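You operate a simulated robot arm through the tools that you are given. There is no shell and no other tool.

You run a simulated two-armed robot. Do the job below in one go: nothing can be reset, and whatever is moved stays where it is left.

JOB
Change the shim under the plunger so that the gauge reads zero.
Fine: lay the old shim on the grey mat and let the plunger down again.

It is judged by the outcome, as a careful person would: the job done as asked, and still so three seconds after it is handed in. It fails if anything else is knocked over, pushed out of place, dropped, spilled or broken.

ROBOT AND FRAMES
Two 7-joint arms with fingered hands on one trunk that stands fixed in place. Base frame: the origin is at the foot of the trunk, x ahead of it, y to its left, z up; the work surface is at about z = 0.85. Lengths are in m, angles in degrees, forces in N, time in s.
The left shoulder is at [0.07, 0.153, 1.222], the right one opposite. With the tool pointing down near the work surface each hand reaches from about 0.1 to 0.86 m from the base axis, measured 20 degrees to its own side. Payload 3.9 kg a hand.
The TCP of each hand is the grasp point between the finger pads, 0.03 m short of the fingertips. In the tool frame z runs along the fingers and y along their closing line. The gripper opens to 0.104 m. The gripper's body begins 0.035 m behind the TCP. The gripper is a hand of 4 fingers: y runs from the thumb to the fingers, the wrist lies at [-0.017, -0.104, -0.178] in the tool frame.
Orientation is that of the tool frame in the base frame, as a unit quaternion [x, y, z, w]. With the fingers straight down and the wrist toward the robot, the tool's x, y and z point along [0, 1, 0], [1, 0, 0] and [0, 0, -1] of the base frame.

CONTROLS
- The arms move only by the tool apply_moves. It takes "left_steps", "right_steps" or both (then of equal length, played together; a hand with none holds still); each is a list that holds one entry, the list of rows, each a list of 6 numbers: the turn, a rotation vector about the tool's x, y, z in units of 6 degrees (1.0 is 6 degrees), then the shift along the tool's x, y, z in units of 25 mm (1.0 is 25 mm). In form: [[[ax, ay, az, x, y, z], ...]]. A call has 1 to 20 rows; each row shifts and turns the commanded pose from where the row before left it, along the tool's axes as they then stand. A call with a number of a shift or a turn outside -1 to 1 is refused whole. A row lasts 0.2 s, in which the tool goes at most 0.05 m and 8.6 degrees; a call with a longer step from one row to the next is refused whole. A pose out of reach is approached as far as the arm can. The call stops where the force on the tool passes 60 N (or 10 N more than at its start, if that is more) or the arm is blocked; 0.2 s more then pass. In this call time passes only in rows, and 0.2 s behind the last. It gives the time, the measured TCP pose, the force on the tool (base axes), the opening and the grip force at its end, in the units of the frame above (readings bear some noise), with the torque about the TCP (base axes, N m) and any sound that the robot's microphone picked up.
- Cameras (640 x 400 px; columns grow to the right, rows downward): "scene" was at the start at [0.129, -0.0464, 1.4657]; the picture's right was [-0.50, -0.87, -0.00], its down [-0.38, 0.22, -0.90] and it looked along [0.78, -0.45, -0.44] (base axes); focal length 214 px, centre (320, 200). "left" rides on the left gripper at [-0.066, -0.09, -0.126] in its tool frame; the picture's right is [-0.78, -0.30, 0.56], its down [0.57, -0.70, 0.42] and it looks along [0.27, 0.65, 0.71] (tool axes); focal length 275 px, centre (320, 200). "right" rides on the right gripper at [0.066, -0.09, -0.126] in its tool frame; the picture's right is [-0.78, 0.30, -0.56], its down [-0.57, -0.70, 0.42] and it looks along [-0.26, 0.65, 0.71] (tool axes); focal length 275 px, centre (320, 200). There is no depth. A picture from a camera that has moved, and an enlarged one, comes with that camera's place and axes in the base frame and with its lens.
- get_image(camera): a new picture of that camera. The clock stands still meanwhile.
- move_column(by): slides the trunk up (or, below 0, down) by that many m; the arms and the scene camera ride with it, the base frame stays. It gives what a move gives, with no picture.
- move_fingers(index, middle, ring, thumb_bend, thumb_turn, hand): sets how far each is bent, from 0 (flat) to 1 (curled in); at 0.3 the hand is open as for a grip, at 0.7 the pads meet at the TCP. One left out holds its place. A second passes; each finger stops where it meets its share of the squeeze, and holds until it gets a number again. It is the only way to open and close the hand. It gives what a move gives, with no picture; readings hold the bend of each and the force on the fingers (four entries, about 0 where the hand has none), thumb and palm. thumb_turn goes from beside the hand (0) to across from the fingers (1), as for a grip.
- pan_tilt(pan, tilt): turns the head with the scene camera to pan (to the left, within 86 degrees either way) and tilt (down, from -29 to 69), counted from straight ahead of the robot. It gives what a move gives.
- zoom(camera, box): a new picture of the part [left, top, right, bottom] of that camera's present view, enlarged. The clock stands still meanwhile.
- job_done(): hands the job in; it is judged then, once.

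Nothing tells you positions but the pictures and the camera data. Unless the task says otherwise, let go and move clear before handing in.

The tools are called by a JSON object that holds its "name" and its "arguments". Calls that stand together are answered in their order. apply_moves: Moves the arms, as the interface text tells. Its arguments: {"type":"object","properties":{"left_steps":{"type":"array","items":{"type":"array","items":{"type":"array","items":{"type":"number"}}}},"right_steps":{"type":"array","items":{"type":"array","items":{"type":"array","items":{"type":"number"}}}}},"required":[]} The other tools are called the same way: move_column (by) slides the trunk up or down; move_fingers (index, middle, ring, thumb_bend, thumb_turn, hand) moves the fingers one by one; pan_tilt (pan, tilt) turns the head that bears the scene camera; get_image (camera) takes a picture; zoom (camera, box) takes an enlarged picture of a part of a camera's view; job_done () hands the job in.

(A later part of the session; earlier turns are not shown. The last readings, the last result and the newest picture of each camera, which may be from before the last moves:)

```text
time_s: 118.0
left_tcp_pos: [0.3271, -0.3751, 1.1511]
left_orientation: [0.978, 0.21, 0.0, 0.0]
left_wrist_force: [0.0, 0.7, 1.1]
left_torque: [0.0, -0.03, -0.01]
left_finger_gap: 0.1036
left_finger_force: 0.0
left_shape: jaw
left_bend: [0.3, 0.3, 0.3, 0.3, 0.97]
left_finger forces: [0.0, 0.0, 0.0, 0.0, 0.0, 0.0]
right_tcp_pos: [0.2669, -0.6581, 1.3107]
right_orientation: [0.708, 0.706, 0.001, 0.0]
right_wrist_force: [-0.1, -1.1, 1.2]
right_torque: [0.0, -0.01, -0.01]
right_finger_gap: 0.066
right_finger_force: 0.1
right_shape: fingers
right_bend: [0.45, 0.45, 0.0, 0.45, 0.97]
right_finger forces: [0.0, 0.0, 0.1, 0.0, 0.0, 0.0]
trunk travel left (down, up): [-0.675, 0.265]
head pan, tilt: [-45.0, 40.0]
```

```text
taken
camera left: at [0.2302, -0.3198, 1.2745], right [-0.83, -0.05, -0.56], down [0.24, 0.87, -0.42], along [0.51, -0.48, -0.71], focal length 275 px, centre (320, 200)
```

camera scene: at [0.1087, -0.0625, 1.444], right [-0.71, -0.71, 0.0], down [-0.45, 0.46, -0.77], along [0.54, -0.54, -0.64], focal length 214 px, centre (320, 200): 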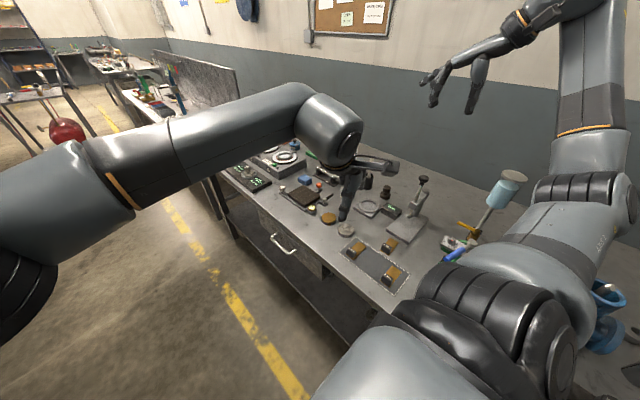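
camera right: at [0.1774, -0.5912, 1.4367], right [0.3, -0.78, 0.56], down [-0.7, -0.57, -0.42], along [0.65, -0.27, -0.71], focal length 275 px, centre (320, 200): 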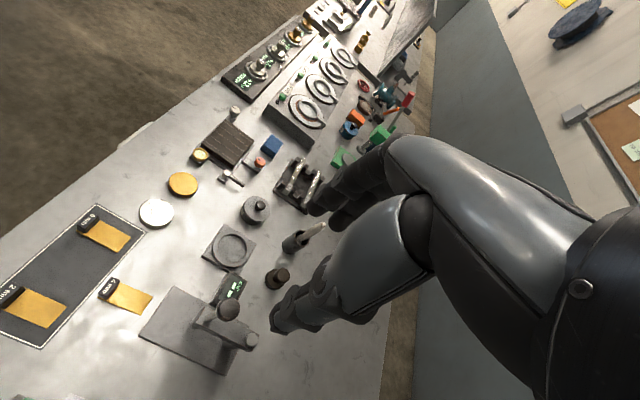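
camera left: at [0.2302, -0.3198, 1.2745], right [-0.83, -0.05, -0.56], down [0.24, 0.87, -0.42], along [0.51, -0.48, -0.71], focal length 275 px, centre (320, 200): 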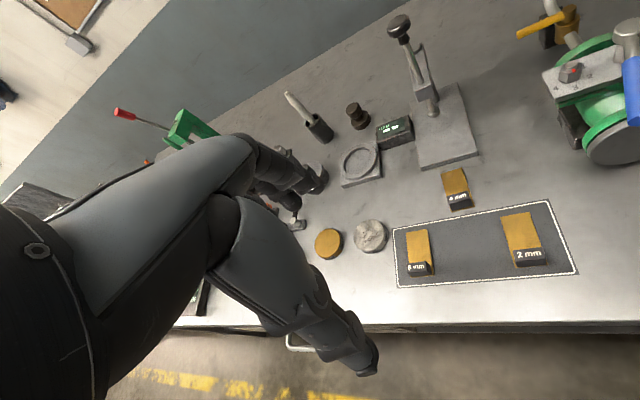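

The left arm reaches here well, and its camera gives a clear view of the shims. I'll finish the turn to −90°.

{"name": "apply_moves", "arguments": {"left_steps": [[[0, 0, 1, 0, 0, 0], [0, 0, 1, 0, 0, 0], [0, 0, 1, 0, 0, 0], [0, 0, 1, 0, 0, 0]]]}}

{"name": "get_image", "arguments": {"camera": "left"}}

{"name": "get_image", "arguments": {"camera": "scene"}}

```text
time_s: 119.0
left_tcp_pos: [0.3271, -0.3748, 1.1508]
left_orientation: [0.995, 0.104, 0.001, 0.0]
left_wrist_force: [-0.4, 0.4, 0.0]
left_torque: [-0.02, -0.01, 0.02]
left_finger_gap: 0.1037
left_finger_force: 0.0
left_shape: jaw
left_bend: [0.3, 0.3, 0.3, 0.3, 0.97]
left_finger forces: [0.0, 0.1, 0.0, 0.0, 0.0, 0.1]
left hand out of reach, approached as far as the arm can: row 3, 4
right_tcp_pos: [0.2673, -0.6563, 1.3104]
right_orientation: [0.708, 0.706, 0.0, 0.0]
right_wrist_force: [-0.7, 0.7, -0.5]
right_torque: [0.01, -0.03, -0.04]
right_finger_gap: 0.0661
right_finger_force: 0.0
right_shape: fingers
right_bend: [0.45, 0.45, 0.0, 0.45, 0.97]
right_finger forces: [0.1, 0.0, 0.0, 0.1, 0.0, 0.0]
trunk travel left (down, up): [-0.675, 0.265]
head pan, tilt: [-45.0, 40.0]
```

```text
taken
camera left: at [0.2444, -0.2995, 1.2749], right [-0.82, 0.13, -0.56], down [0.41, 0.81, -0.42], along [0.39, -0.58, -0.71], focal length 275 px, centre (320, 200)
```

left: 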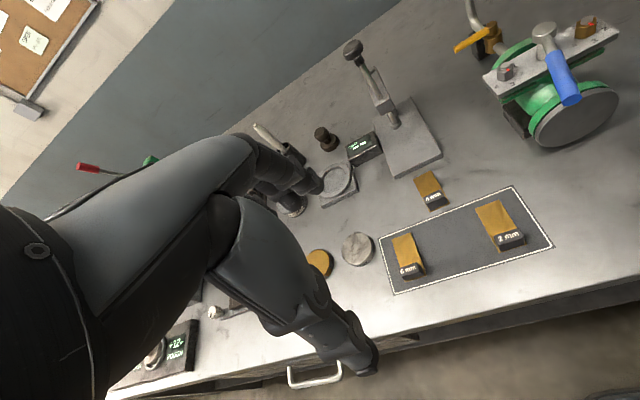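

```text
taken
camera scene: at [0.1094, -0.0613, 1.444], right [-0.71, -0.71, 0.0], down [-0.45, 0.45, -0.77], along [0.54, -0.54, -0.64], focal length 214 px, centre (320, 200)
```

scene: 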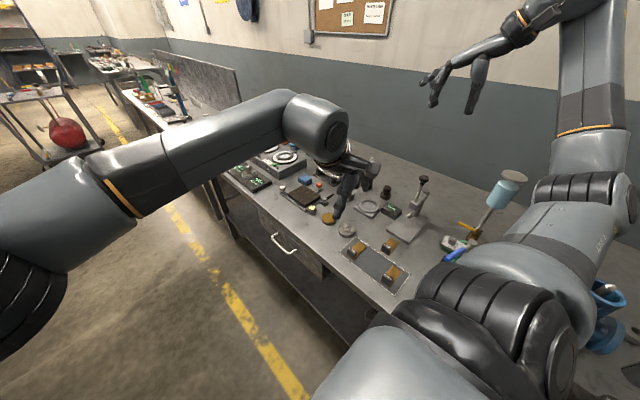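

{"name": "apply_moves", "arguments": {"left_steps": [[[0, 0, 0, -0.484, 0.627, 0.5], [0, 0, 0, -0.484, 0.627, 0.5], [0, 0, 0, -0.484, 0.627, 0.5], [0, 0, 0, -0.484, 0.627, 0.5], [0, 0, 0, -0.484, 0.627, 0.5], [0, 0, 0, -0.484, 0.627, 0.5], [0, 0, 0, -0.484, 0.627, 0.5], [0, 0, 1, 0, 0, 0], [0, 0, 1, 0, 0, 0]]]}}

{"name": "get_image", "arguments": {"camera": "left"}}

{"name": "get_image", "arguments": {"camera": "scene"}}

```text
time_s: 120.0
left_tcp_pos: [0.415, -0.403, 1.1494]
left_orientation: [0.98, 0.196, 0.013, 0.033]
left_wrist_force: [-0.1, 0.2, -0.5]
left_torque: [-0.01, 0.03, 0.03]
left_finger_gap: 0.1038
left_finger_force: 0.1
left_shape: jaw
left_bend: [0.3, 0.3, 0.3, 0.3, 0.97]
left_finger forces: [0.0, 0.0, 0.0, 0.1, 0.0, 0.0]
left hand out of reach, approached as far as the arm can: row 5
right_tcp_pos: [0.2698, -0.6554, 1.3098]
right_orientation: [0.708, 0.706, 0.001, -0.001]
right_wrist_force: [0.4, 0.0, -0.3]
right_torque: [0.02, 0.04, -0.02]
right_finger_gap: 0.0661
right_finger_force: 0.0
right_shape: fingers
right_bend: [0.45, 0.45, 0.0, 0.45, 0.97]
right_finger forces: [0.1, 0.0, 0.0, 0.0, 0.0, 0.0]
trunk travel left (down, up): [-0.675, 0.265]
head pan, tilt: [-45.0, 40.0]
stopped in row 5 (left hand): the arm was blocked; the commanded pose is now the measured one
```

```text
taken
camera left: at [0.3163, -0.3388, 1.2661], right [-0.81, -0.06, -0.58], down [0.28, 0.84, -0.47], along [0.52, -0.54, -0.66], focal length 275 px, centre (320, 200)
```

left: 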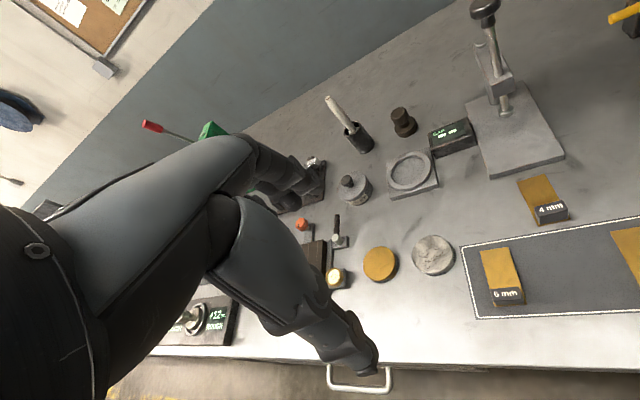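

```text
taken
camera scene: at [0.1104, -0.0614, 1.4439], right [-0.71, -0.71, 0.0], down [-0.46, 0.45, -0.77], along [0.54, -0.54, -0.64], focal length 214 px, centre (320, 200)
```

scene: 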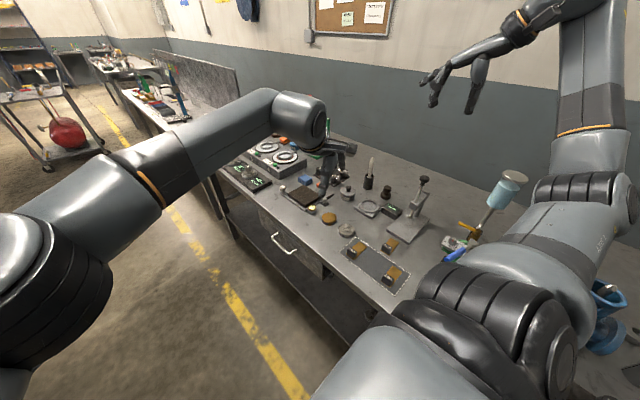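

The left arm jams in that orientation, so I'll keep it only as an observer. It goes back to where its camera saw the bench well.

{"name": "apply_moves", "arguments": {"left_steps": [[[0, 0, 0, 0.627, -0.779, -0.6], [0, 0, 0, 0.627, -0.779, -0.6], [0, 0, 0, 0.627, -0.779, -0.6], [0, 0, 0, 0.627, -0.779, -0.6], [0, 0, 0, 0.627, -0.779, -0.6], [0, 0, 0, 0.627, -0.779, -0.6], [0, 0, 0, 0.627, -0.779, -0.6]]]}}

{"name": "get_image", "arguments": {"camera": "left"}}

{"name": "get_image", "arguments": {"camera": "scene"}}

```text
time_s: 121.6
left_tcp_pos: [0.4554, -0.2298, 1.2448]
left_orientation: [0.981, 0.193, 0.013, 0.034]
left_wrist_force: [-0.2, 0.7, 0.9]
left_torque: [-0.01, -0.01, 0.0]
left_finger_gap: 0.1037
left_finger_force: 0.1
left_shape: jaw
left_bend: [0.3, 0.3, 0.3, 0.3, 0.97]
left_finger forces: [0.1, 0.0, 0.1, 0.0, 0.0, 0.1]
right_tcp_pos: [0.2681, -0.6545, 1.3113]
right_orientation: [0.708, 0.707, -0.001, 0.0]
right_wrist_force: [0.0, 0.2, -0.3]
right_torque: [-0.03, 0.0, 0.0]
right_finger_gap: 0.0662
right_finger_force: 0.0
right_shape: fingers
right_bend: [0.45, 0.45, 0.0, 0.45, 0.97]
right_finger forces: [0.0, 0.0, 0.0, 0.0, 0.1, 0.0]
trunk travel left (down, up): [-0.675, 0.265]
head pan, tilt: [-45.0, 40.0]
```

```text
taken
camera left: at [0.357, -0.1653, 1.3626], right [-0.81, -0.05, -0.59], down [0.28, 0.84, -0.47], along [0.52, -0.54, -0.66], focal length 275 px, centre (320, 200)
```

left: 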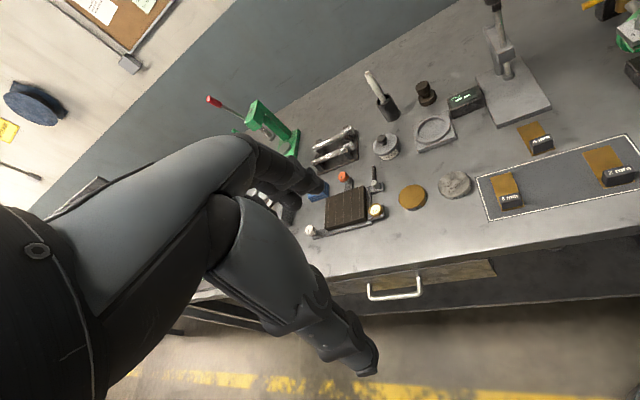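

```text
taken
camera scene: at [0.1101, -0.0597, 1.444], right [-0.71, -0.71, 0.0], down [-0.46, 0.45, -0.77], along [0.54, -0.54, -0.64], focal length 214 px, centre (320, 200)
```

scene: 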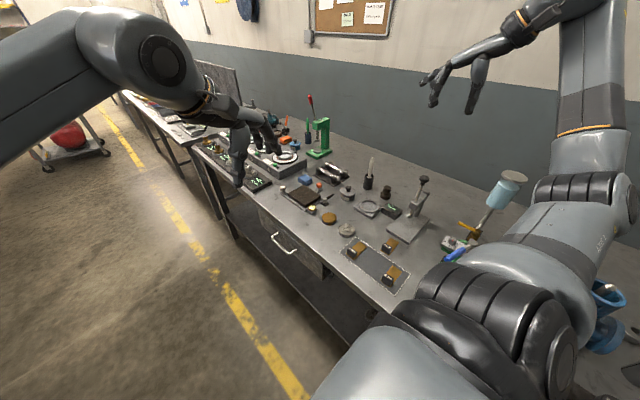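

Now the right arm again, following the path that worked in the first run: down, forward, tilt 30°.

{"name": "apply_moves", "arguments": {"right_steps": [[[0, 0, 0, 0, 0, 0.96], [0, 0, 0, 0, 0, 0.96], [0, 0, 0, 0, 0, 0.96], [0, 0, 0, 0, 0, 0.96], [0, 0, 0, 0, 0, 0.96], [0, 0, 0, 0.8, 0, 0], [0, 0, 0, 0.8, 0, 0], [0, 0, 0, 0.8, 0, 0], [0, 0, 0, 0.8, 0, 0], [0, -1, 0, 0.5, 0, 0], [0, -1, 0, 0, 0, 0.3], [0, -1, 0, 0, 0, 0.3], [0, -1, 0, 0, 0, 0.3], [0, -1, 0, 0, 0, 0.3]]]}}

{"name": "get_image", "arguments": {"camera": "scene"}}

{"name": "get_image", "arguments": {"camera": "left"}}

```text
time_s: 124.6
left_tcp_pos: [0.4569, -0.2324, 1.2462]
left_orientation: [0.981, 0.193, 0.013, 0.033]
left_wrist_force: [0.1, 0.3, -0.9]
left_torque: [-0.01, -0.03, -0.01]
left_finger_gap: 0.1037
left_finger_force: 0.0
left_shape: jaw
left_bend: [0.3, 0.3, 0.3, 0.3, 0.97]
left_finger forces: [0.0, 0.1, 0.0, 0.0, 0.1, 0.0]
right_tcp_pos: [0.2676, -0.5715, 1.1623]
right_orientation: [0.684, 0.682, -0.185, 0.182]
right_wrist_force: [-0.2, -0.5, 0.5]
right_torque: [-0.03, 0.0, 0.01]
right_finger_gap: 0.0661
right_finger_force: 0.1
right_shape: fingers
right_bend: [0.45, 0.45, 0.0, 0.45, 0.97]
right_finger forces: [0.1, 0.1, 0.0, 0.0, 0.0, 0.0]
trunk travel left (down, up): [-0.675, 0.265]
head pan, tilt: [-45.0, 40.0]
```

```text
taken
camera scene: at [0.1093, -0.0612, 1.444], right [-0.71, -0.71, 0.0], down [-0.45, 0.45, -0.77], along [0.54, -0.54, -0.64], focal length 214 px, centre (320, 200)
```

scene: 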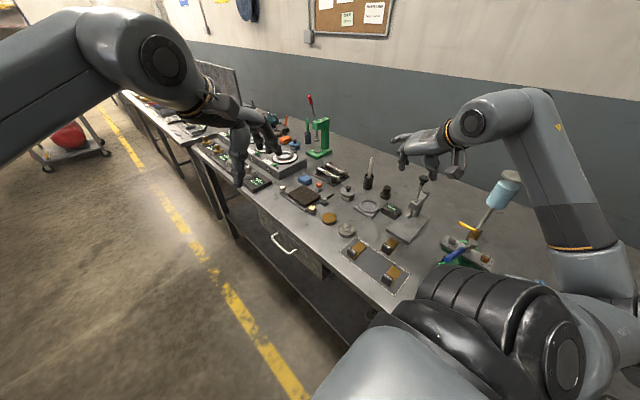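

```text
taken
camera left: at [0.3562, -0.167, 1.3626], right [-0.81, -0.05, -0.59], down [0.28, 0.84, -0.46], along [0.52, -0.54, -0.66], focal length 275 px, centre (320, 200)
```

left: 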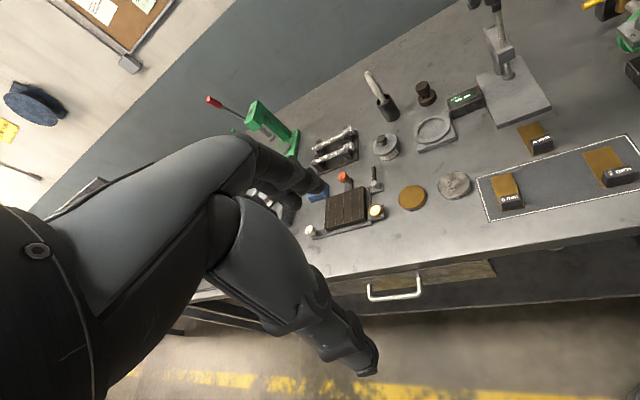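

{"name": "apply_moves", "arguments": {"right_steps": [[[0, 0, 0, 0.688, 0, 0.742], [0, 0, 0, 0.688, 0, 0.742], [0, 0, 0, 0.688, 0, 0.742], [0, 0, 0, 0.688, 0, 0.742], [0, 0, 0, 0.688, 0, 0.742], [0, 0, 0, 0.688, 0, 0.742], [0, 0, 0, 0.688, 0, 0.742], [0, 0, 0, 0.688, 0, 0.742]]]}}

{"name": "get_image", "arguments": {"camera": "scene"}}

{"name": "zoom", "arguments": {"camera": "right", "box": [180, 180, 360, 380]}}

```text
time_s: 126.4
left_tcp_pos: [0.4563, -0.2322, 1.2458]
left_orientation: [0.981, 0.192, 0.013, 0.034]
left_wrist_force: [-0.1, 0.0, 0.0]
left_torque: [0.03, -0.01, -0.02]
left_finger_gap: 0.1037
left_finger_force: 0.0
left_shape: jaw
left_bend: [0.3, 0.3, 0.3, 0.3, 0.97]
left_finger forces: [0.1, 0.0, 0.0, 0.0, 0.1, 0.1]
right_tcp_pos: [0.2679, -0.5262, 0.9632]
right_orientation: [0.684, 0.683, -0.183, 0.181]
right_wrist_force: [0.0, -0.4, -1.0]
right_torque: [0.0, 0.01, 0.0]
right_finger_gap: 0.0661
right_finger_force: 0.2
right_shape: fingers
right_bend: [0.45, 0.45, 0.0, 0.45, 0.97]
right_finger forces: [0.0, 0.1, 0.1, 0.1, 0.0, 0.0]
trunk travel left (down, up): [-0.675, 0.265]
head pan, tilt: [-45.0, 40.0]
```

```text
taken
camera scene: at [0.1096, -0.0607, 1.444], right [-0.71, -0.71, 0.0], down [-0.45, 0.45, -0.77], along [0.54, -0.54, -0.64], focal length 214 px, centre (320, 200)
```

scene: 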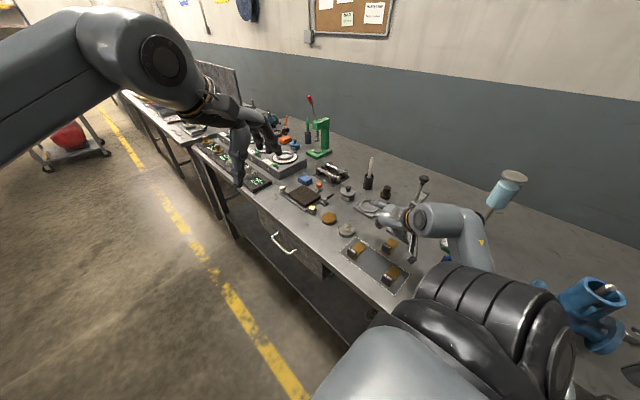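

```text
2.00 times, centred on (270, 280) of right
camera zoom: at [0.178, -0.4061, 1.0398], right [0.3, -0.39, 0.87], down [-0.7, -0.71, -0.08], along [0.65, -0.59, -0.49], focal length 551 px, centre (420, 40)
```

zoom: 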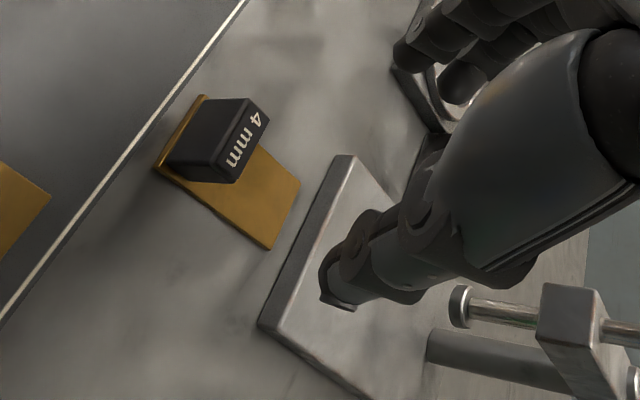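

{"name": "apply_moves", "arguments": {"right_steps": [[[0, 0, 0, 0.417, -0.025, 0.608], [0, 0, 0, 0.417, -0.025, 0.608], [0, 0, 0, 0.417, -0.025, 0.608], [0, 0, 0, 0.417, -0.025, 0.608]]]}}

{"name": "zoom", "arguments": {"camera": "right", "box": [190, 150, 400, 390]}}

{"name": "zoom", "arguments": {"camera": "left", "box": [440, 60, 640, 230]}}

```text
time_s: 127.4
left_tcp_pos: [0.4559, -0.2322, 1.245]
left_orientation: [0.981, 0.193, 0.013, 0.034]
left_wrist_force: [0.1, 0.7, 0.5]
left_torque: [0.01, 0.0, -0.02]
left_finger_gap: 0.1037
left_finger_force: 0.0
left_shape: jaw
left_bend: [0.3, 0.3, 0.3, 0.3, 0.97]
left_finger forces: [0.0, 0.0, 0.0, 0.0, 0.1, 0.0]
right_tcp_pos: [0.2652, -0.52, 0.8904]
right_orientation: [0.683, 0.683, -0.183, 0.183]
right_wrist_force: [-0.1, -0.1, -0.8]
right_torque: [-0.01, -0.01, 0.02]
right_finger_gap: 0.0663
right_finger_force: 0.0
right_shape: fingers
right_bend: [0.45, 0.45, 0.0, 0.45, 0.97]
right_finger forces: [0.0, 0.1, 0.1, 0.0, 0.0, 0.1]
trunk travel left (down, up): [-0.675, 0.265]
head pan, tilt: [-45.0, 40.0]
```

```text
1.67 times, centred on (295, 270) of right
camera zoom: at [0.1752, -0.4006, 0.9672], right [0.3, -0.39, 0.87], down [-0.7, -0.71, -0.08], along [0.65, -0.59, -0.49], focal length 459 px, centre (362, 83)
```

zoom: 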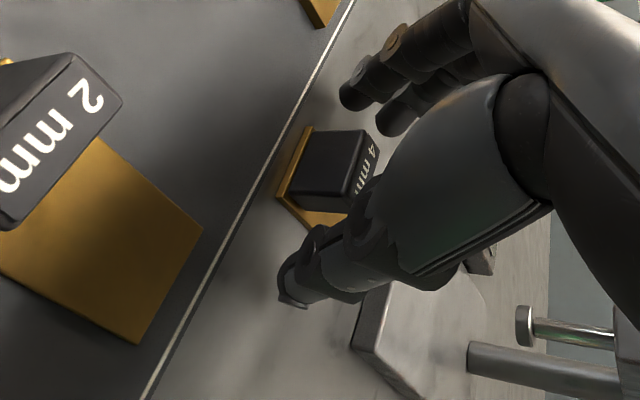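

```text
2.35 times, centred on (540, 145) of left
camera zoom: at [0.3565, -0.1667, 1.3625], right [-0.81, -0.05, -0.59], down [0.28, 0.84, -0.47], along [0.52, -0.54, -0.66], focal length 648 px, centre (-198, 329)
```

zoom: 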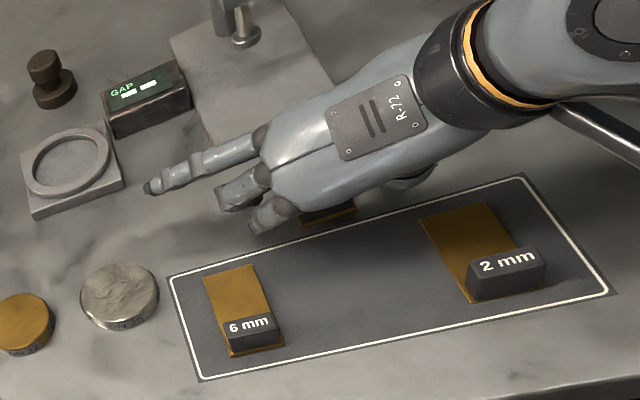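

{"name": "move_fingers", "arguments": {"hand": "right", "index": 0.7, "middle": 0.7, "thumb_bend": 0.7}}

{"name": "apply_moves", "arguments": {"right_steps": [[[0, 0, 0, -0.1, 0, -0.173], [0, 0, 0, -0.1, 0, -0.173], [0, 0, 0, -0.1, 0, -0.173], [0, 0, 0, -0.1, 0, -0.173]]]}}

{"name": "zoom", "arguments": {"camera": "right", "box": [190, 150, 400, 390]}}

{"name": "zoom", "arguments": {"camera": "left", "box": [440, 60, 640, 230]}}

```text
time_s: 128.4
left_tcp_pos: [0.4555, -0.2313, 1.2447]
left_orientation: [0.981, 0.192, 0.013, 0.032]
left_wrist_force: [0.6, 0.9, -0.4]
left_torque: [0.0, -0.02, -0.01]
left_finger_gap: 0.104
left_finger_force: 0.1
left_shape: jaw
left_bend: [0.3, 0.3, 0.3, 0.3, 0.97]
left_finger forces: [0.1, 0.1, 0.0, 0.0, 0.0, 0.0]
right_tcp_pos: [0.2655, -0.5198, 0.89]
right_orientation: [0.684, 0.682, -0.184, 0.182]
right_wrist_force: [0.6, 0.0, -0.6]
right_torque: [-0.01, 0.02, -0.01]
right_finger_gap: 0.0267
right_finger_force: 7.6
right_shape: fingers
right_bend: [0.61, 0.69, 0.0, 0.62, 0.97]
right_finger forces: [7.2, 0.4, 0.1, 0.0, 7.6, 0.1]
trunk travel left (down, up): [-0.675, 0.265]
head pan, tilt: [-45.0, 40.0]
```

```text
time_s: 129.4
left_tcp_pos: [0.4549, -0.2333, 1.245]
left_orientation: [0.981, 0.193, 0.014, 0.033]
left_wrist_force: [0.6, 0.1, -0.1]
left_torque: [0.0, -0.01, 0.04]
left_finger_gap: 0.1038
left_finger_force: 0.1
left_shape: jaw
left_bend: [0.3, 0.3, 0.3, 0.3, 0.97]
left_finger forces: [0.0, 0.0, 0.1, 0.1, 0.0, 0.0]
right_tcp_pos: [0.2664, -0.5204, 0.9096]
right_orientation: [0.683, 0.683, -0.184, 0.182]
right_wrist_force: [0.0, -0.1, -1.5]
right_torque: [0.02, -0.02, -0.01]
right_finger_gap: 0.0269
right_finger_force: 7.4
right_shape: fingers
right_bend: [0.61, 0.69, 0.0, 0.62, 0.97]
right_finger forces: [7.2, 0.6, 0.1, 0.1, 7.5, 0.0]
trunk travel left (down, up): [-0.675, 0.265]
head pan, tilt: [-45.0, 40.0]
```

```text
1.67 times, centred on (295, 270) of right
camera zoom: at [0.1751, -0.4012, 0.9869], right [0.3, -0.39, 0.87], down [-0.7, -0.71, -0.08], along [0.65, -0.59, -0.49], focal length 459 px, centre (362, 83)
```

zoom: 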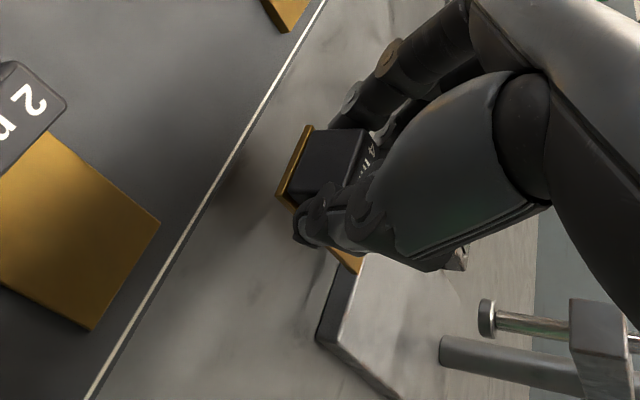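

```text
2.35 times, centred on (540, 145) of left
camera zoom: at [0.3564, -0.1671, 1.3625], right [-0.81, -0.05, -0.59], down [0.28, 0.84, -0.46], along [0.52, -0.54, -0.66], focal length 648 px, centre (-198, 329)
```

zoom: 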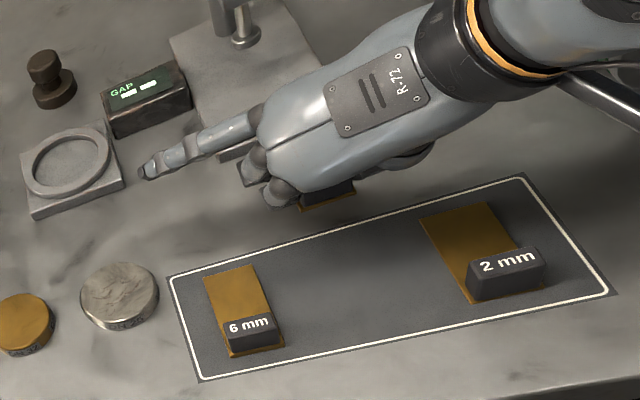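

The shim is held again. I'll raise the trunk just 0.03 m to gain a little fold room, then move forward over the mat in small steps.

{"name": "move_column", "arguments": {"by": 0.03}}

{"name": "apply_moves", "arguments": {"right_steps": [[[0, 0, 0, 0.3, 0.1, 0.52], [0, 0, 0, 0.6, 0.1, -0.346], [0, 0, 0, 0.6, 0.1, -0.346]]]}}

{"name": "apply_moves", "arguments": {"right_steps": [[[0, 0, 0, 0.6, 0.1, -0.346]]]}}

```text
time_s: 130.2
left_tcp_pos: [0.4556, -0.2329, 1.2748]
left_orientation: [0.981, 0.193, 0.013, 0.033]
left_wrist_force: [-0.6, -0.1, -0.1]
left_torque: [-0.03, 0.01, 0.03]
left_finger_gap: 0.104
left_finger_force: 0.1
left_shape: jaw
left_bend: [0.3, 0.3, 0.3, 0.3, 0.97]
left_finger forces: [0.1, 0.0, 0.0, 0.0, 0.0, 0.0]
right_tcp_pos: [0.2665, -0.5209, 0.9397]
right_orientation: [0.683, 0.683, -0.184, 0.182]
right_wrist_force: [-0.5, -0.2, -1.8]
right_torque: [0.03, 0.03, 0.02]
right_finger_gap: 0.0265
right_finger_force: 7.9
right_shape: fingers
right_bend: [0.61, 0.7, 0.0, 0.62, 0.97]
right_finger forces: [7.2, 0.6, 0.0, 0.0, 7.5, 0.0]
trunk travel left (down, up): [-0.705, 0.235]
head pan, tilt: [-45.0, 40.0]
```

```text
time_s: 131.0
left_tcp_pos: [0.4557, -0.2324, 1.2752]
left_orientation: [0.98, 0.194, 0.014, 0.032]
left_wrist_force: [0.3, -0.1, -0.4]
left_torque: [-0.01, -0.05, -0.01]
left_finger_gap: 0.1037
left_finger_force: 0.1
left_shape: jaw
left_bend: [0.3, 0.3, 0.3, 0.3, 0.97]
left_finger forces: [0.0, 0.0, 0.1, 0.0, 0.1, 0.0]
right_tcp_pos: [0.2806, -0.4997, 0.9412]
right_orientation: [0.666, 0.687, -0.205, 0.206]
right_wrist_force: [0.4, 0.2, -0.7]
right_torque: [0.04, -0.01, 0.01]
right_finger_gap: 0.0266
right_finger_force: 7.8
right_shape: fingers
right_bend: [0.61, 0.7, 0.0, 0.62, 0.97]
right_finger forces: [7.3, 0.6, 0.0, 0.0, 7.5, 0.0]
trunk travel left (down, up): [-0.705, 0.235]
head pan, tilt: [-45.0, 40.0]
```

```text
time_s: 131.5
left_tcp_pos: [0.4556, -0.2322, 1.2756]
left_orientation: [0.98, 0.194, 0.013, 0.033]
left_wrist_force: [-0.1, -0.1, 0.2]
left_torque: [0.0, 0.03, 0.0]
left_finger_gap: 0.1036
left_finger_force: 0.0
left_shape: jaw
left_bend: [0.3, 0.3, 0.3, 0.3, 0.97]
left_finger forces: [0.0, 0.0, 0.0, 0.0, 0.0, 0.1]
right_tcp_pos: [0.2901, -0.4962, 0.9583]
right_orientation: [0.644, 0.692, -0.227, 0.232]
right_wrist_force: [-0.7, -0.8, -0.9]
right_torque: [0.04, -0.01, 0.03]
right_finger_gap: 0.0263
right_finger_force: 7.7
right_shape: fingers
right_bend: [0.61, 0.7, 0.0, 0.62, 0.97]
right_finger forces: [7.3, 0.6, 0.0, 0.1, 7.5, 0.0]
trunk travel left (down, up): [-0.705, 0.235]
head pan, tilt: [-45.0, 40.0]
stopped in row 1 (right hand): the arm was blocked; the commanded pose is now the measured one
```

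{"name": "get_image", "arguments": {"camera": "scene"}}

{"name": "pan_tilt", "arguments": {"pan": -86, "tilt": 55}}

{"name": "get_image", "arguments": {"camera": "scene"}}

{"name": "get_image", "arguments": {"camera": "left"}}

```text
taken
camera scene: at [0.1096, -0.061, 1.474], right [-0.71, -0.71, 0.0], down [-0.45, 0.45, -0.77], along [0.54, -0.54, -0.64], focal length 214 px, centre (320, 200)
```

scene: 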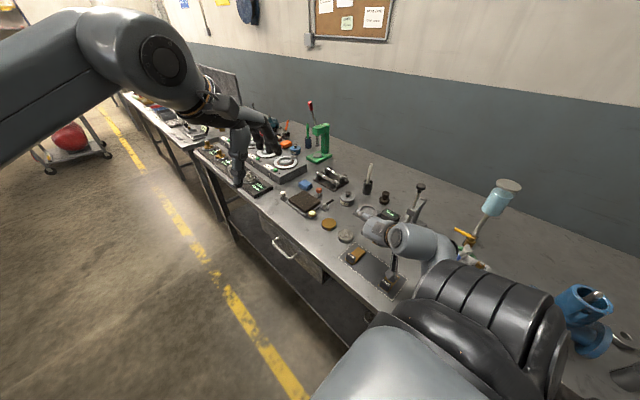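

```text
time_s: 132.6
left_tcp_pos: [0.4561, -0.2321, 1.2766]
left_orientation: [0.981, 0.192, 0.013, 0.032]
left_wrist_force: [-0.2, 0.6, -0.4]
left_torque: [0.0, -0.02, -0.01]
left_finger_gap: 0.1037
left_finger_force: 0.0
left_shape: jaw
left_bend: [0.3, 0.3, 0.3, 0.3, 0.97]
left_finger forces: [0.1, 0.0, 0.0, 0.0, 0.0, 0.0]
right_tcp_pos: [0.29, -0.4971, 0.9586]
right_orientation: [0.644, 0.693, -0.227, 0.231]
right_wrist_force: [0.3, -0.1, -0.8]
right_torque: [0.03, -0.01, -0.01]
right_finger_gap: 0.0267
right_finger_force: 7.2
right_shape: fingers
right_bend: [0.61, 0.7, 0.0, 0.62, 0.97]
right_finger forces: [7.4, 0.6, 0.0, 0.0, 7.5, 0.1]
trunk travel left (down, up): [-0.705, 0.235]
head pan, tilt: [-85.9, 55.0]
```

```text
taken
camera scene: at [0.0546, -0.073, 1.4533], right [-1.0, -0.07, 0.0], down [-0.06, 0.82, -0.57], along [0.04, -0.57, -0.82], focal length 214 px, centre (320, 200)
```

scene: 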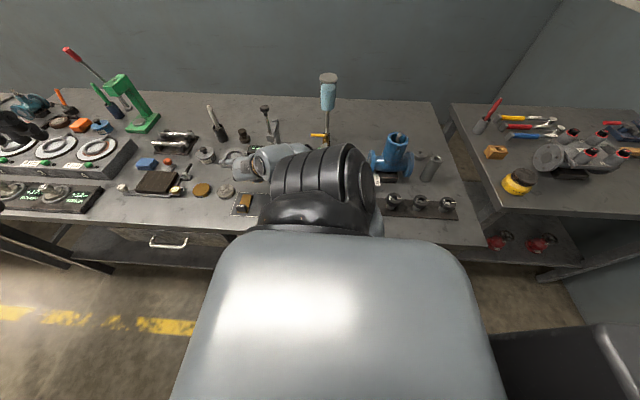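

```text
taken
camera left: at [0.3564, -0.167, 1.3925], right [-0.81, -0.05, -0.59], down [0.28, 0.84, -0.46], along [0.52, -0.54, -0.66], focal length 275 px, centre (320, 200)
```

left: 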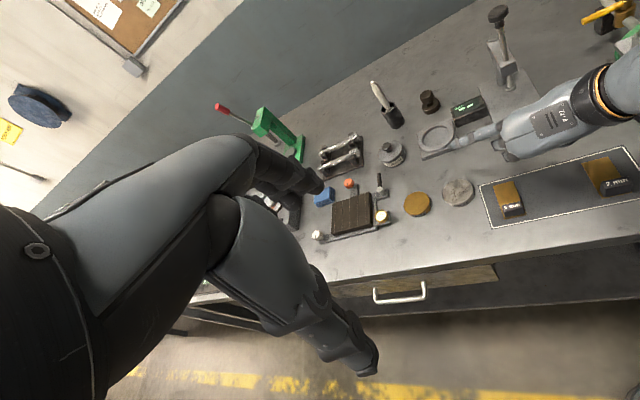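

The hidden elbow is hanging in the gap before the bench. In the first run the hand went low farther out (y≈−0.60) and then came forward without trouble, so I'll set this shim back down on the strip and repeat that route exactly.

{"name": "apply_moves", "arguments": {"right_steps": [[[0, 0, 0, -0.6, -0.3, 0], [0.117, 0.659, 0.303, -0.4, -0.3, 0], [0.117, 0.659, 0.303, -0.4, -0.3, 0], [0, 0, 0, -0.1, 0, -0.1]]]}}

{"name": "move_column", "arguments": {"by": -0.03}}

{"name": "zoom", "arguments": {"camera": "right", "box": [160, 150, 400, 390]}}

```text
time_s: 133.6
left_tcp_pos: [0.4557, -0.2327, 1.2748]
left_orientation: [0.981, 0.193, 0.013, 0.033]
left_wrist_force: [-0.7, 0.8, 0.1]
left_torque: [-0.03, -0.04, -0.01]
left_finger_gap: 0.1036
left_finger_force: 0.2
left_shape: jaw
left_bend: [0.3, 0.3, 0.3, 0.3, 0.97]
left_finger forces: [0.0, 0.1, 0.0, 0.0, 0.0, 0.0]
right_tcp_pos: [0.2693, -0.5265, 0.9825]
right_orientation: [0.684, 0.683, -0.181, 0.182]
right_wrist_force: [0.0, 0.2, -1.0]
right_torque: [0.03, 0.0, -0.02]
right_finger_gap: 0.0266
right_finger_force: 8.0
right_shape: fingers
right_bend: [0.61, 0.7, 0.0, 0.62, 0.97]
right_finger forces: [7.3, 0.6, 0.0, 0.0, 7.6, 0.0]
trunk travel left (down, up): [-0.705, 0.235]
head pan, tilt: [-85.9, 55.0]
```

```text
time_s: 134.3
left_tcp_pos: [0.4545, -0.2315, 1.246]
left_orientation: [0.98, 0.194, 0.014, 0.033]
left_wrist_force: [0.0, -0.2, 0.5]
left_torque: [-0.01, -0.01, 0.02]
left_finger_gap: 0.1036
left_finger_force: 0.0
left_shape: jaw
left_bend: [0.3, 0.3, 0.3, 0.3, 0.97]
left_finger forces: [0.0, 0.0, 0.1, 0.0, 0.1, 0.0]
right_tcp_pos: [0.2695, -0.5263, 0.952]
right_orientation: [0.684, 0.683, -0.182, 0.181]
right_wrist_force: [-0.8, 0.2, -1.3]
right_torque: [-0.01, 0.01, 0.03]
right_finger_gap: 0.0268
right_finger_force: 7.8
right_shape: fingers
right_bend: [0.61, 0.7, 0.0, 0.62, 0.97]
right_finger forces: [7.3, 0.7, 0.0, 0.0, 7.5, 0.0]
trunk travel left (down, up): [-0.675, 0.265]
head pan, tilt: [-85.9, 55.0]
```

```text
1.67 times, centred on (280, 270) of right
camera zoom: at [0.1781, -0.4067, 1.0295], right [0.3, -0.4, 0.87], down [-0.7, -0.71, -0.08], along [0.65, -0.59, -0.49], focal length 459 px, centre (387, 83)
```

zoom: 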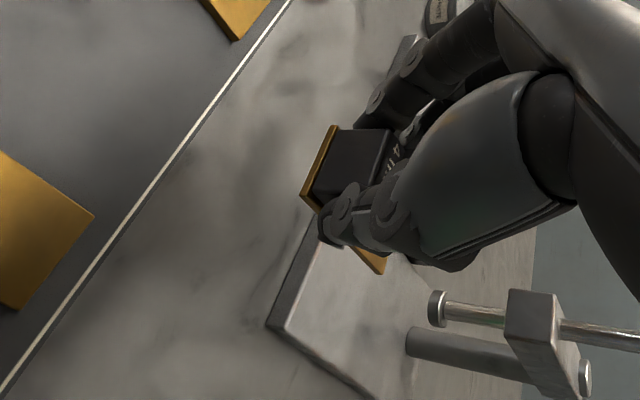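

{"name": "apply_moves", "arguments": {"right_steps": [[[0, 0, 0, 0.33, -0.02, 0.5], [0, 0, 0, 0.33, -0.02, 0.5], [0, 0, 0, 0.33, -0.02, 0.5], [0, 0, 0, 0.33, 0, 0.5]]]}}

{"name": "zoom", "arguments": {"camera": "right", "box": [160, 150, 400, 390]}}

```text
time_s: 135.3
left_tcp_pos: [0.4564, -0.231, 1.2449]
left_orientation: [0.981, 0.193, 0.014, 0.033]
left_wrist_force: [0.4, 0.5, 0.4]
left_torque: [0.0, -0.01, 0.01]
left_finger_gap: 0.104
left_finger_force: 0.0
left_shape: jaw
left_bend: [0.3, 0.3, 0.3, 0.3, 0.97]
left_finger forces: [0.0, 0.1, 0.0, 0.1, 0.0, 0.0]
right_tcp_pos: [0.2681, -0.5221, 0.8941]
right_orientation: [0.684, 0.682, -0.183, 0.182]
right_wrist_force: [0.1, -1.0, -1.1]
right_torque: [0.04, -0.02, -0.05]
right_finger_gap: 0.0267
right_finger_force: 7.3
right_shape: fingers
right_bend: [0.61, 0.7, 0.0, 0.62, 0.97]
right_finger forces: [7.2, 0.6, 0.0, 0.0, 7.5, 0.1]
trunk travel left (down, up): [-0.675, 0.265]
head pan, tilt: [-85.9, 55.0]
```

```text
1.67 times, centred on (280, 270) of right
camera zoom: at [0.1767, -0.4032, 0.9703], right [0.3, -0.4, 0.87], down [-0.7, -0.71, -0.08], along [0.65, -0.59, -0.49], focal length 459 px, centre (387, 83)
```

zoom: 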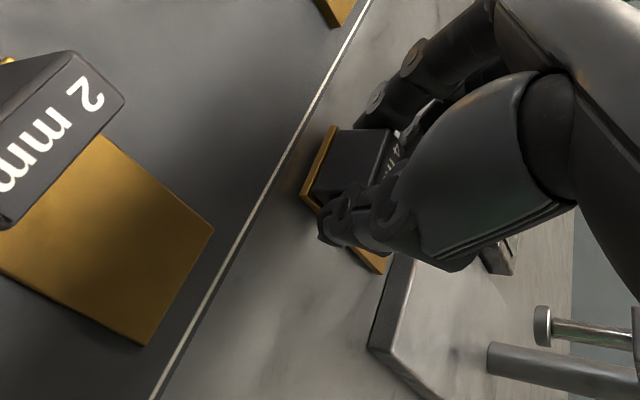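

At this height there's no jam; I'll try creeping forward in small steps from here, checking for any deviation each time.

{"name": "apply_moves", "arguments": {"right_steps": [[[0, 0, 0, -0.1, 0, -0.173], [0, 0, 0, 0.52, 0, -0.3]]]}}

{"name": "apply_moves", "arguments": {"right_steps": [[[0, 0, 0, 0.35, 0, -0.2]]]}}

```text
time_s: 135.9
left_tcp_pos: [0.4556, -0.2311, 1.2444]
left_orientation: [0.981, 0.192, 0.012, 0.034]
left_wrist_force: [0.4, 0.4, 0.5]
left_torque: [0.0, 0.02, 0.04]
left_finger_gap: 0.1038
left_finger_force: 0.0
left_shape: jaw
left_bend: [0.3, 0.3, 0.3, 0.3, 0.97]
left_finger forces: [0.0, 0.1, 0.0, 0.0, 0.0, 0.0]
right_tcp_pos: [0.2741, -0.5181, 0.912]
right_orientation: [0.674, 0.684, -0.194, 0.201]
right_wrist_force: [-0.4, 0.0, -1.1]
right_torque: [0.01, 0.02, 0.0]
right_finger_gap: 0.0267
right_finger_force: 7.7
right_shape: fingers
right_bend: [0.61, 0.7, 0.0, 0.62, 0.97]
right_finger forces: [7.2, 0.5, 0.1, 0.0, 7.4, 0.0]
trunk travel left (down, up): [-0.675, 0.265]
head pan, tilt: [-85.9, 55.0]
```

```text
time_s: 136.5
left_tcp_pos: [0.4547, -0.232, 1.2452]
left_orientation: [0.98, 0.194, 0.013, 0.032]
left_wrist_force: [0.1, -0.7, 0.8]
left_torque: [-0.01, -0.02, -0.02]
left_finger_gap: 0.1037
left_finger_force: 0.0
left_shape: jaw
left_bend: [0.3, 0.3, 0.3, 0.3, 0.97]
left_finger forces: [0.1, 0.0, 0.1, 0.1, 0.0, 0.1]
right_tcp_pos: [0.2817, -0.5168, 0.9243]
right_orientation: [0.663, 0.686, -0.204, 0.218]
right_wrist_force: [0.6, -0.1, -0.4]
right_torque: [0.02, -0.02, 0.0]
right_finger_gap: 0.0265
right_finger_force: 7.4
right_shape: fingers
right_bend: [0.61, 0.7, 0.0, 0.62, 0.97]
right_finger forces: [7.4, 0.6, 0.0, 0.0, 7.5, 0.1]
trunk travel left (down, up): [-0.675, 0.265]
head pan, tilt: [-85.9, 55.0]
stopped in row 1 (right hand): the arm was blocked; the commanded pose is now the measured one
```

{"name": "apply_moves", "arguments": {"right_steps": [[[0.264, 0.79, 0.25, -0.3, -0.3, 0], [0, 0, 0, 0.25, -0.25, 0.5], [0, 0, 0, 0.28, 0, 0.48]]]}}

{"name": "zoom", "arguments": {"camera": "right", "box": [160, 150, 400, 390]}}

```text
time_s: 137.3
left_tcp_pos: [0.4556, -0.232, 1.2464]
left_orientation: [0.981, 0.193, 0.012, 0.033]
left_wrist_force: [-0.5, 0.6, -0.2]
left_torque: [0.01, 0.05, -0.03]
left_finger_gap: 0.1036
left_finger_force: 0.0
left_shape: jaw
left_bend: [0.3, 0.3, 0.3, 0.3, 0.97]
left_finger forces: [0.0, 0.0, 0.0, 0.1, 0.1, 0.1]
right_tcp_pos: [0.2672, -0.5237, 0.9006]
right_orientation: [0.684, 0.682, -0.183, 0.182]
right_wrist_force: [-0.4, 0.5, -1.3]
right_torque: [0.02, 0.01, -0.01]
right_finger_gap: 0.0266
right_finger_force: 7.6
right_shape: fingers
right_bend: [0.61, 0.7, 0.0, 0.62, 0.97]
right_finger forces: [7.3, 0.6, 0.1, 0.0, 7.5, 0.1]
trunk travel left (down, up): [-0.675, 0.265]
head pan, tilt: [-85.9, 55.0]
```

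```text
1.67 times, centred on (280, 270) of right
camera zoom: at [0.1772, -0.4037, 0.9771], right [0.3, -0.39, 0.87], down [-0.7, -0.71, -0.08], along [0.65, -0.59, -0.49], focal length 459 px, centre (387, 83)
```

zoom: 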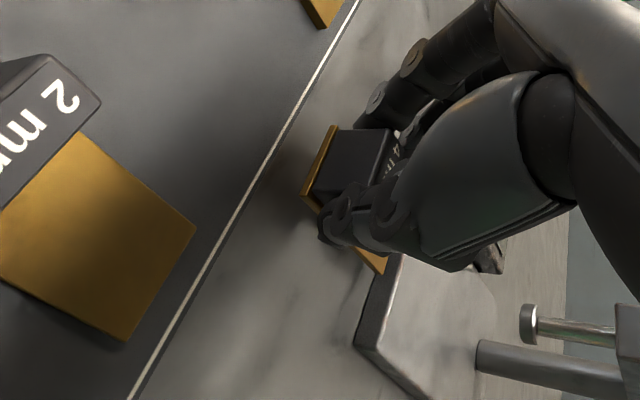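

{"name": "apply_moves", "arguments": {"right_steps": [[[0, 0, 0, 0.11, 0, 0.19], [0, 0, 0, 0.1, 0, 0.173]]]}}

{"name": "apply_moves", "arguments": {"right_steps": [[[0, 0, 0, 0.04, 0, 0.07]]]}}

```text
time_s: 137.9
left_tcp_pos: [0.4553, -0.2325, 1.2462]
left_orientation: [0.981, 0.192, 0.014, 0.033]
left_wrist_force: [0.8, 0.5, -0.4]
left_torque: [-0.01, -0.02, 0.01]
left_finger_gap: 0.1037
left_finger_force: 0.0
left_shape: jaw
left_bend: [0.3, 0.3, 0.3, 0.3, 0.97]
left_finger forces: [0.0, 0.0, 0.0, 0.0, 0.0, 0.1]
right_tcp_pos: [0.2687, -0.5279, 0.8943]
right_orientation: [0.681, 0.683, -0.187, 0.186]
right_wrist_force: [0.1, 0.6, -0.5]
right_torque: [0.01, -0.02, -0.03]
right_finger_gap: 0.0263
right_finger_force: 7.7
right_shape: fingers
right_bend: [0.61, 0.7, 0.0, 0.62, 0.97]
right_finger forces: [7.3, 0.8, 0.0, 0.1, 7.5, 0.0]
trunk travel left (down, up): [-0.675, 0.265]
head pan, tilt: [-85.9, 55.0]
```

```text
time_s: 138.3
left_tcp_pos: [0.4564, -0.2319, 1.2446]
left_orientation: [0.981, 0.192, 0.013, 0.033]
left_wrist_force: [0.0, -0.3, 0.1]
left_torque: [0.02, -0.01, 0.03]
left_finger_gap: 0.1037
left_finger_force: 0.0
left_shape: jaw
left_bend: [0.3, 0.3, 0.3, 0.3, 0.97]
left_finger forces: [0.0, 0.0, 0.0, 0.0, 0.0, 0.0]
right_tcp_pos: [0.2681, -0.5285, 0.892]
right_orientation: [0.68, 0.683, -0.19, 0.189]
right_wrist_force: [-0.2, 0.1, -0.6]
right_torque: [0.03, -0.01, -0.01]
right_finger_gap: 0.0265
right_finger_force: 7.7
right_shape: fingers
right_bend: [0.61, 0.7, 0.0, 0.62, 0.97]
right_finger forces: [7.3, 0.6, 0.1, 0.0, 7.5, 0.0]
trunk travel left (down, up): [-0.675, 0.265]
head pan, tilt: [-85.9, 55.0]
```

{"name": "apply_moves", "arguments": {"right_steps": [[[0, 0, 0, 0.06, 0, 0.1]]]}}

{"name": "zoom", "arguments": {"camera": "right", "box": [220, 180, 340, 330]}}

```text
time_s: 138.7
left_tcp_pos: [0.4549, -0.232, 1.2456]
left_orientation: [0.981, 0.193, 0.012, 0.033]
left_wrist_force: [-0.7, -0.1, 0.3]
left_torque: [0.0, -0.02, 0.01]
left_finger_gap: 0.1034
left_finger_force: 0.1
left_shape: jaw
left_bend: [0.3, 0.3, 0.3, 0.3, 0.97]
left_finger forces: [0.1, 0.0, 0.0, 0.0, 0.0, 0.0]
right_tcp_pos: [0.2692, -0.5292, 0.8915]
right_orientation: [0.679, 0.683, -0.191, 0.19]
right_wrist_force: [0.0, 1.0, -1.3]
right_torque: [0.0, 0.01, 0.01]
right_finger_gap: 0.0266
right_finger_force: 8.5
right_shape: fingers
right_bend: [0.61, 0.7, 0.0, 0.62, 0.97]
right_finger forces: [7.2, 0.7, 0.1, 0.1, 7.4, 0.0]
trunk travel left (down, up): [-0.675, 0.265]
head pan, tilt: [-85.9, 55.0]
```

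```text
2.67 times, centred on (280, 255) of right
camera zoom: at [0.1774, -0.4082, 0.9658], right [0.3, -0.37, 0.88], down [-0.7, -0.71, -0.06], along [0.65, -0.59, -0.47], focal length 734 px, centre (427, 53)
```

zoom: 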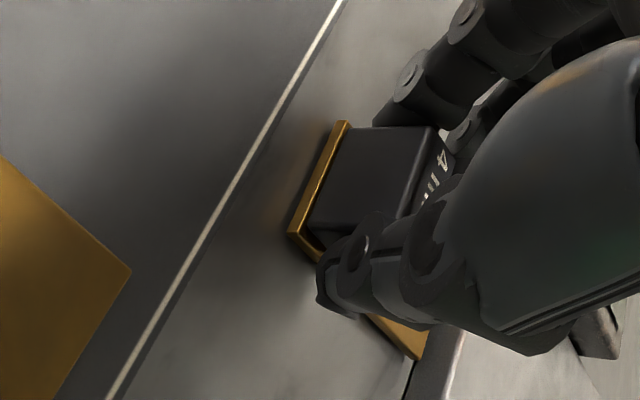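

I'll use the trunk for the last millimetres.

{"name": "move_column", "arguments": {"by": -0.003}}

```text
time_s: 139.2
left_tcp_pos: [0.4557, -0.2284, 1.2434]
left_orientation: [0.98, 0.193, 0.014, 0.034]
left_wrist_force: [0.1, 0.0, 0.0]
left_torque: [0.01, -0.06, 0.0]
left_finger_gap: 0.1038
left_finger_force: 0.1
left_shape: jaw
left_bend: [0.3, 0.3, 0.3, 0.3, 0.97]
left_finger forces: [0.1, 0.0, 0.0, 0.0, 0.0, 0.1]
right_tcp_pos: [0.2689, -0.526, 0.8901]
right_orientation: [0.678, 0.684, -0.191, 0.191]
right_wrist_force: [-0.9, 0.3, 0.7]
right_torque: [-0.02, -0.02, -0.01]
right_finger_gap: 0.0268
right_finger_force: 8.0
right_shape: fingers
right_bend: [0.61, 0.7, 0.0, 0.62, 0.97]
right_finger forces: [7.3, 0.8, 0.0, 0.0, 7.9, 0.0]
trunk travel left (down, up): [-0.672, 0.268]
head pan, tilt: [-85.9, 55.0]
```

{"name": "move_fingers", "arguments": {"hand": "right", "index": 0.45, "middle": 0.45, "thumb_bend": 0.45}}

{"name": "apply_moves", "arguments": {"right_steps": [[[0, 0, 0, -0.4, 0, -0.6], [0, 0, 0, -0.5, 0, -0.8], [0, 0, 0, -0.5, 0, -0.8], [0, 0, 0, -0.5, 0, -0.8], [0, 0, 0, -0.5, 0, -0.8]]]}}

{"name": "move_column", "arguments": {"by": 0.003}}

{"name": "zoom", "arguments": {"camera": "left", "box": [440, 60, 640, 230]}}

{"name": "get_image", "arguments": {"camera": "scene"}}

```text
time_s: 140.2
left_tcp_pos: [0.4559, -0.2301, 1.2443]
left_orientation: [0.981, 0.193, 0.012, 0.033]
left_wrist_force: [0.6, 0.3, -0.1]
left_torque: [0.0, 0.0, -0.01]
left_finger_gap: 0.104
left_finger_force: 0.1
left_shape: jaw
left_bend: [0.3, 0.3, 0.3, 0.3, 0.97]
left_finger forces: [0.0, 0.0, 0.0, 0.0, 0.0, 0.0]
right_tcp_pos: [0.2692, -0.5259, 0.8894]
right_orientation: [0.679, 0.683, -0.191, 0.191]
right_wrist_force: [-0.4, 0.0, 0.1]
right_torque: [0.02, 0.01, -0.01]
right_finger_gap: 0.066
right_finger_force: 0.1
right_shape: fingers
right_bend: [0.45, 0.45, 0.0, 0.45, 0.97]
right_finger forces: [0.1, 0.0, 0.1, 0.0, 0.0, 0.0]
trunk travel left (down, up): [-0.672, 0.268]
head pan, tilt: [-85.9, 55.0]
```

```text
time_s: 141.4
left_tcp_pos: [0.4556, -0.2327, 1.2422]
left_orientation: [0.981, 0.193, 0.014, 0.033]
left_wrist_force: [-0.6, 0.1, 0.8]
left_torque: [-0.01, -0.04, 0.01]
left_finger_gap: 0.1036
left_finger_force: 0.1
left_shape: jaw
left_bend: [0.3, 0.3, 0.3, 0.3, 0.97]
left_finger forces: [0.0, 0.0, 0.1, 0.0, 0.0, 0.0]
right_tcp_pos: [0.2665, -0.5269, 0.9947]
right_orientation: [0.685, 0.682, -0.183, 0.182]
right_wrist_force: [-0.4, 0.5, 0.5]
right_torque: [-0.02, -0.01, 0.03]
right_finger_gap: 0.0659
right_finger_force: 0.1
right_shape: fingers
right_bend: [0.45, 0.45, 0.0, 0.45, 0.97]
right_finger forces: [0.1, 0.0, 0.1, 0.0, 0.0, 0.0]
trunk travel left (down, up): [-0.672, 0.268]
head pan, tilt: [-85.9, 55.0]
```

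```text
time_s: 142.0
left_tcp_pos: [0.4549, -0.2316, 1.2459]
left_orientation: [0.981, 0.192, 0.014, 0.033]
left_wrist_force: [-0.5, 0.4, 0.8]
left_torque: [-0.02, -0.01, 0.02]
left_finger_gap: 0.1037
left_finger_force: 0.0
left_shape: jaw
left_bend: [0.3, 0.3, 0.3, 0.3, 0.97]
left_finger forces: [0.1, 0.0, 0.0, 0.0, 0.0, 0.0]
right_tcp_pos: [0.2655, -0.5278, 0.9982]
right_orientation: [0.685, 0.682, -0.183, 0.182]
right_wrist_force: [0.7, 0.1, 0.8]
right_torque: [-0.03, -0.02, -0.02]
right_finger_gap: 0.0665
right_finger_force: 0.1
right_shape: fingers
right_bend: [0.45, 0.45, 0.0, 0.45, 0.97]
right_finger forces: [0.1, 0.0, 0.0, 0.1, 0.0, 0.0]
trunk travel left (down, up): [-0.675, 0.265]
head pan, tilt: [-85.9, 55.0]
```

```text
2.35 times, centred on (540, 145) of left
camera zoom: at [0.3562, -0.1668, 1.3626], right [-0.81, -0.05, -0.59], down [0.28, 0.84, -0.46], along [0.52, -0.54, -0.66], focal length 648 px, centre (-198, 329)
```

zoom: 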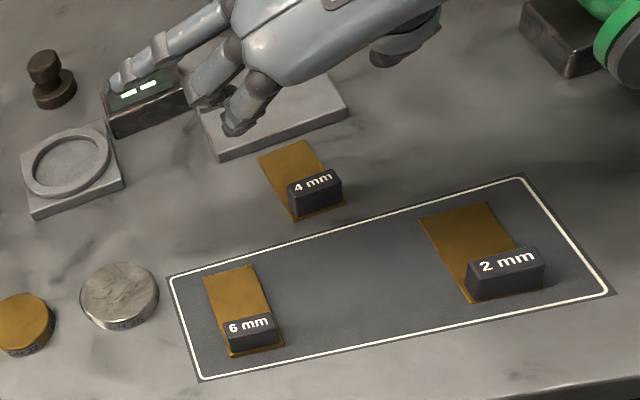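

```text
taken
camera scene: at [0.0543, -0.0728, 1.4233], right [-1.0, -0.07, 0.0], down [-0.06, 0.82, -0.57], along [0.04, -0.57, -0.82], focal length 214 px, centre (320, 200)
```

scene: 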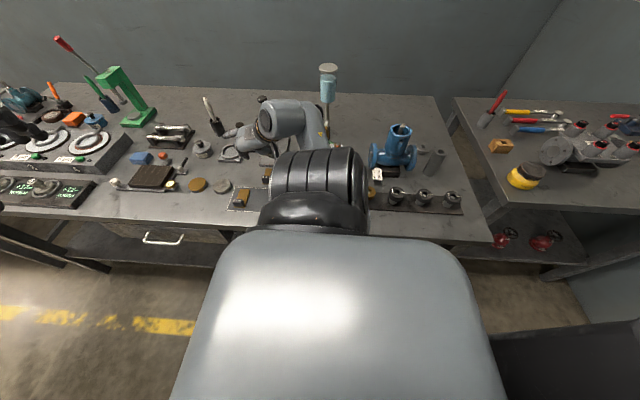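

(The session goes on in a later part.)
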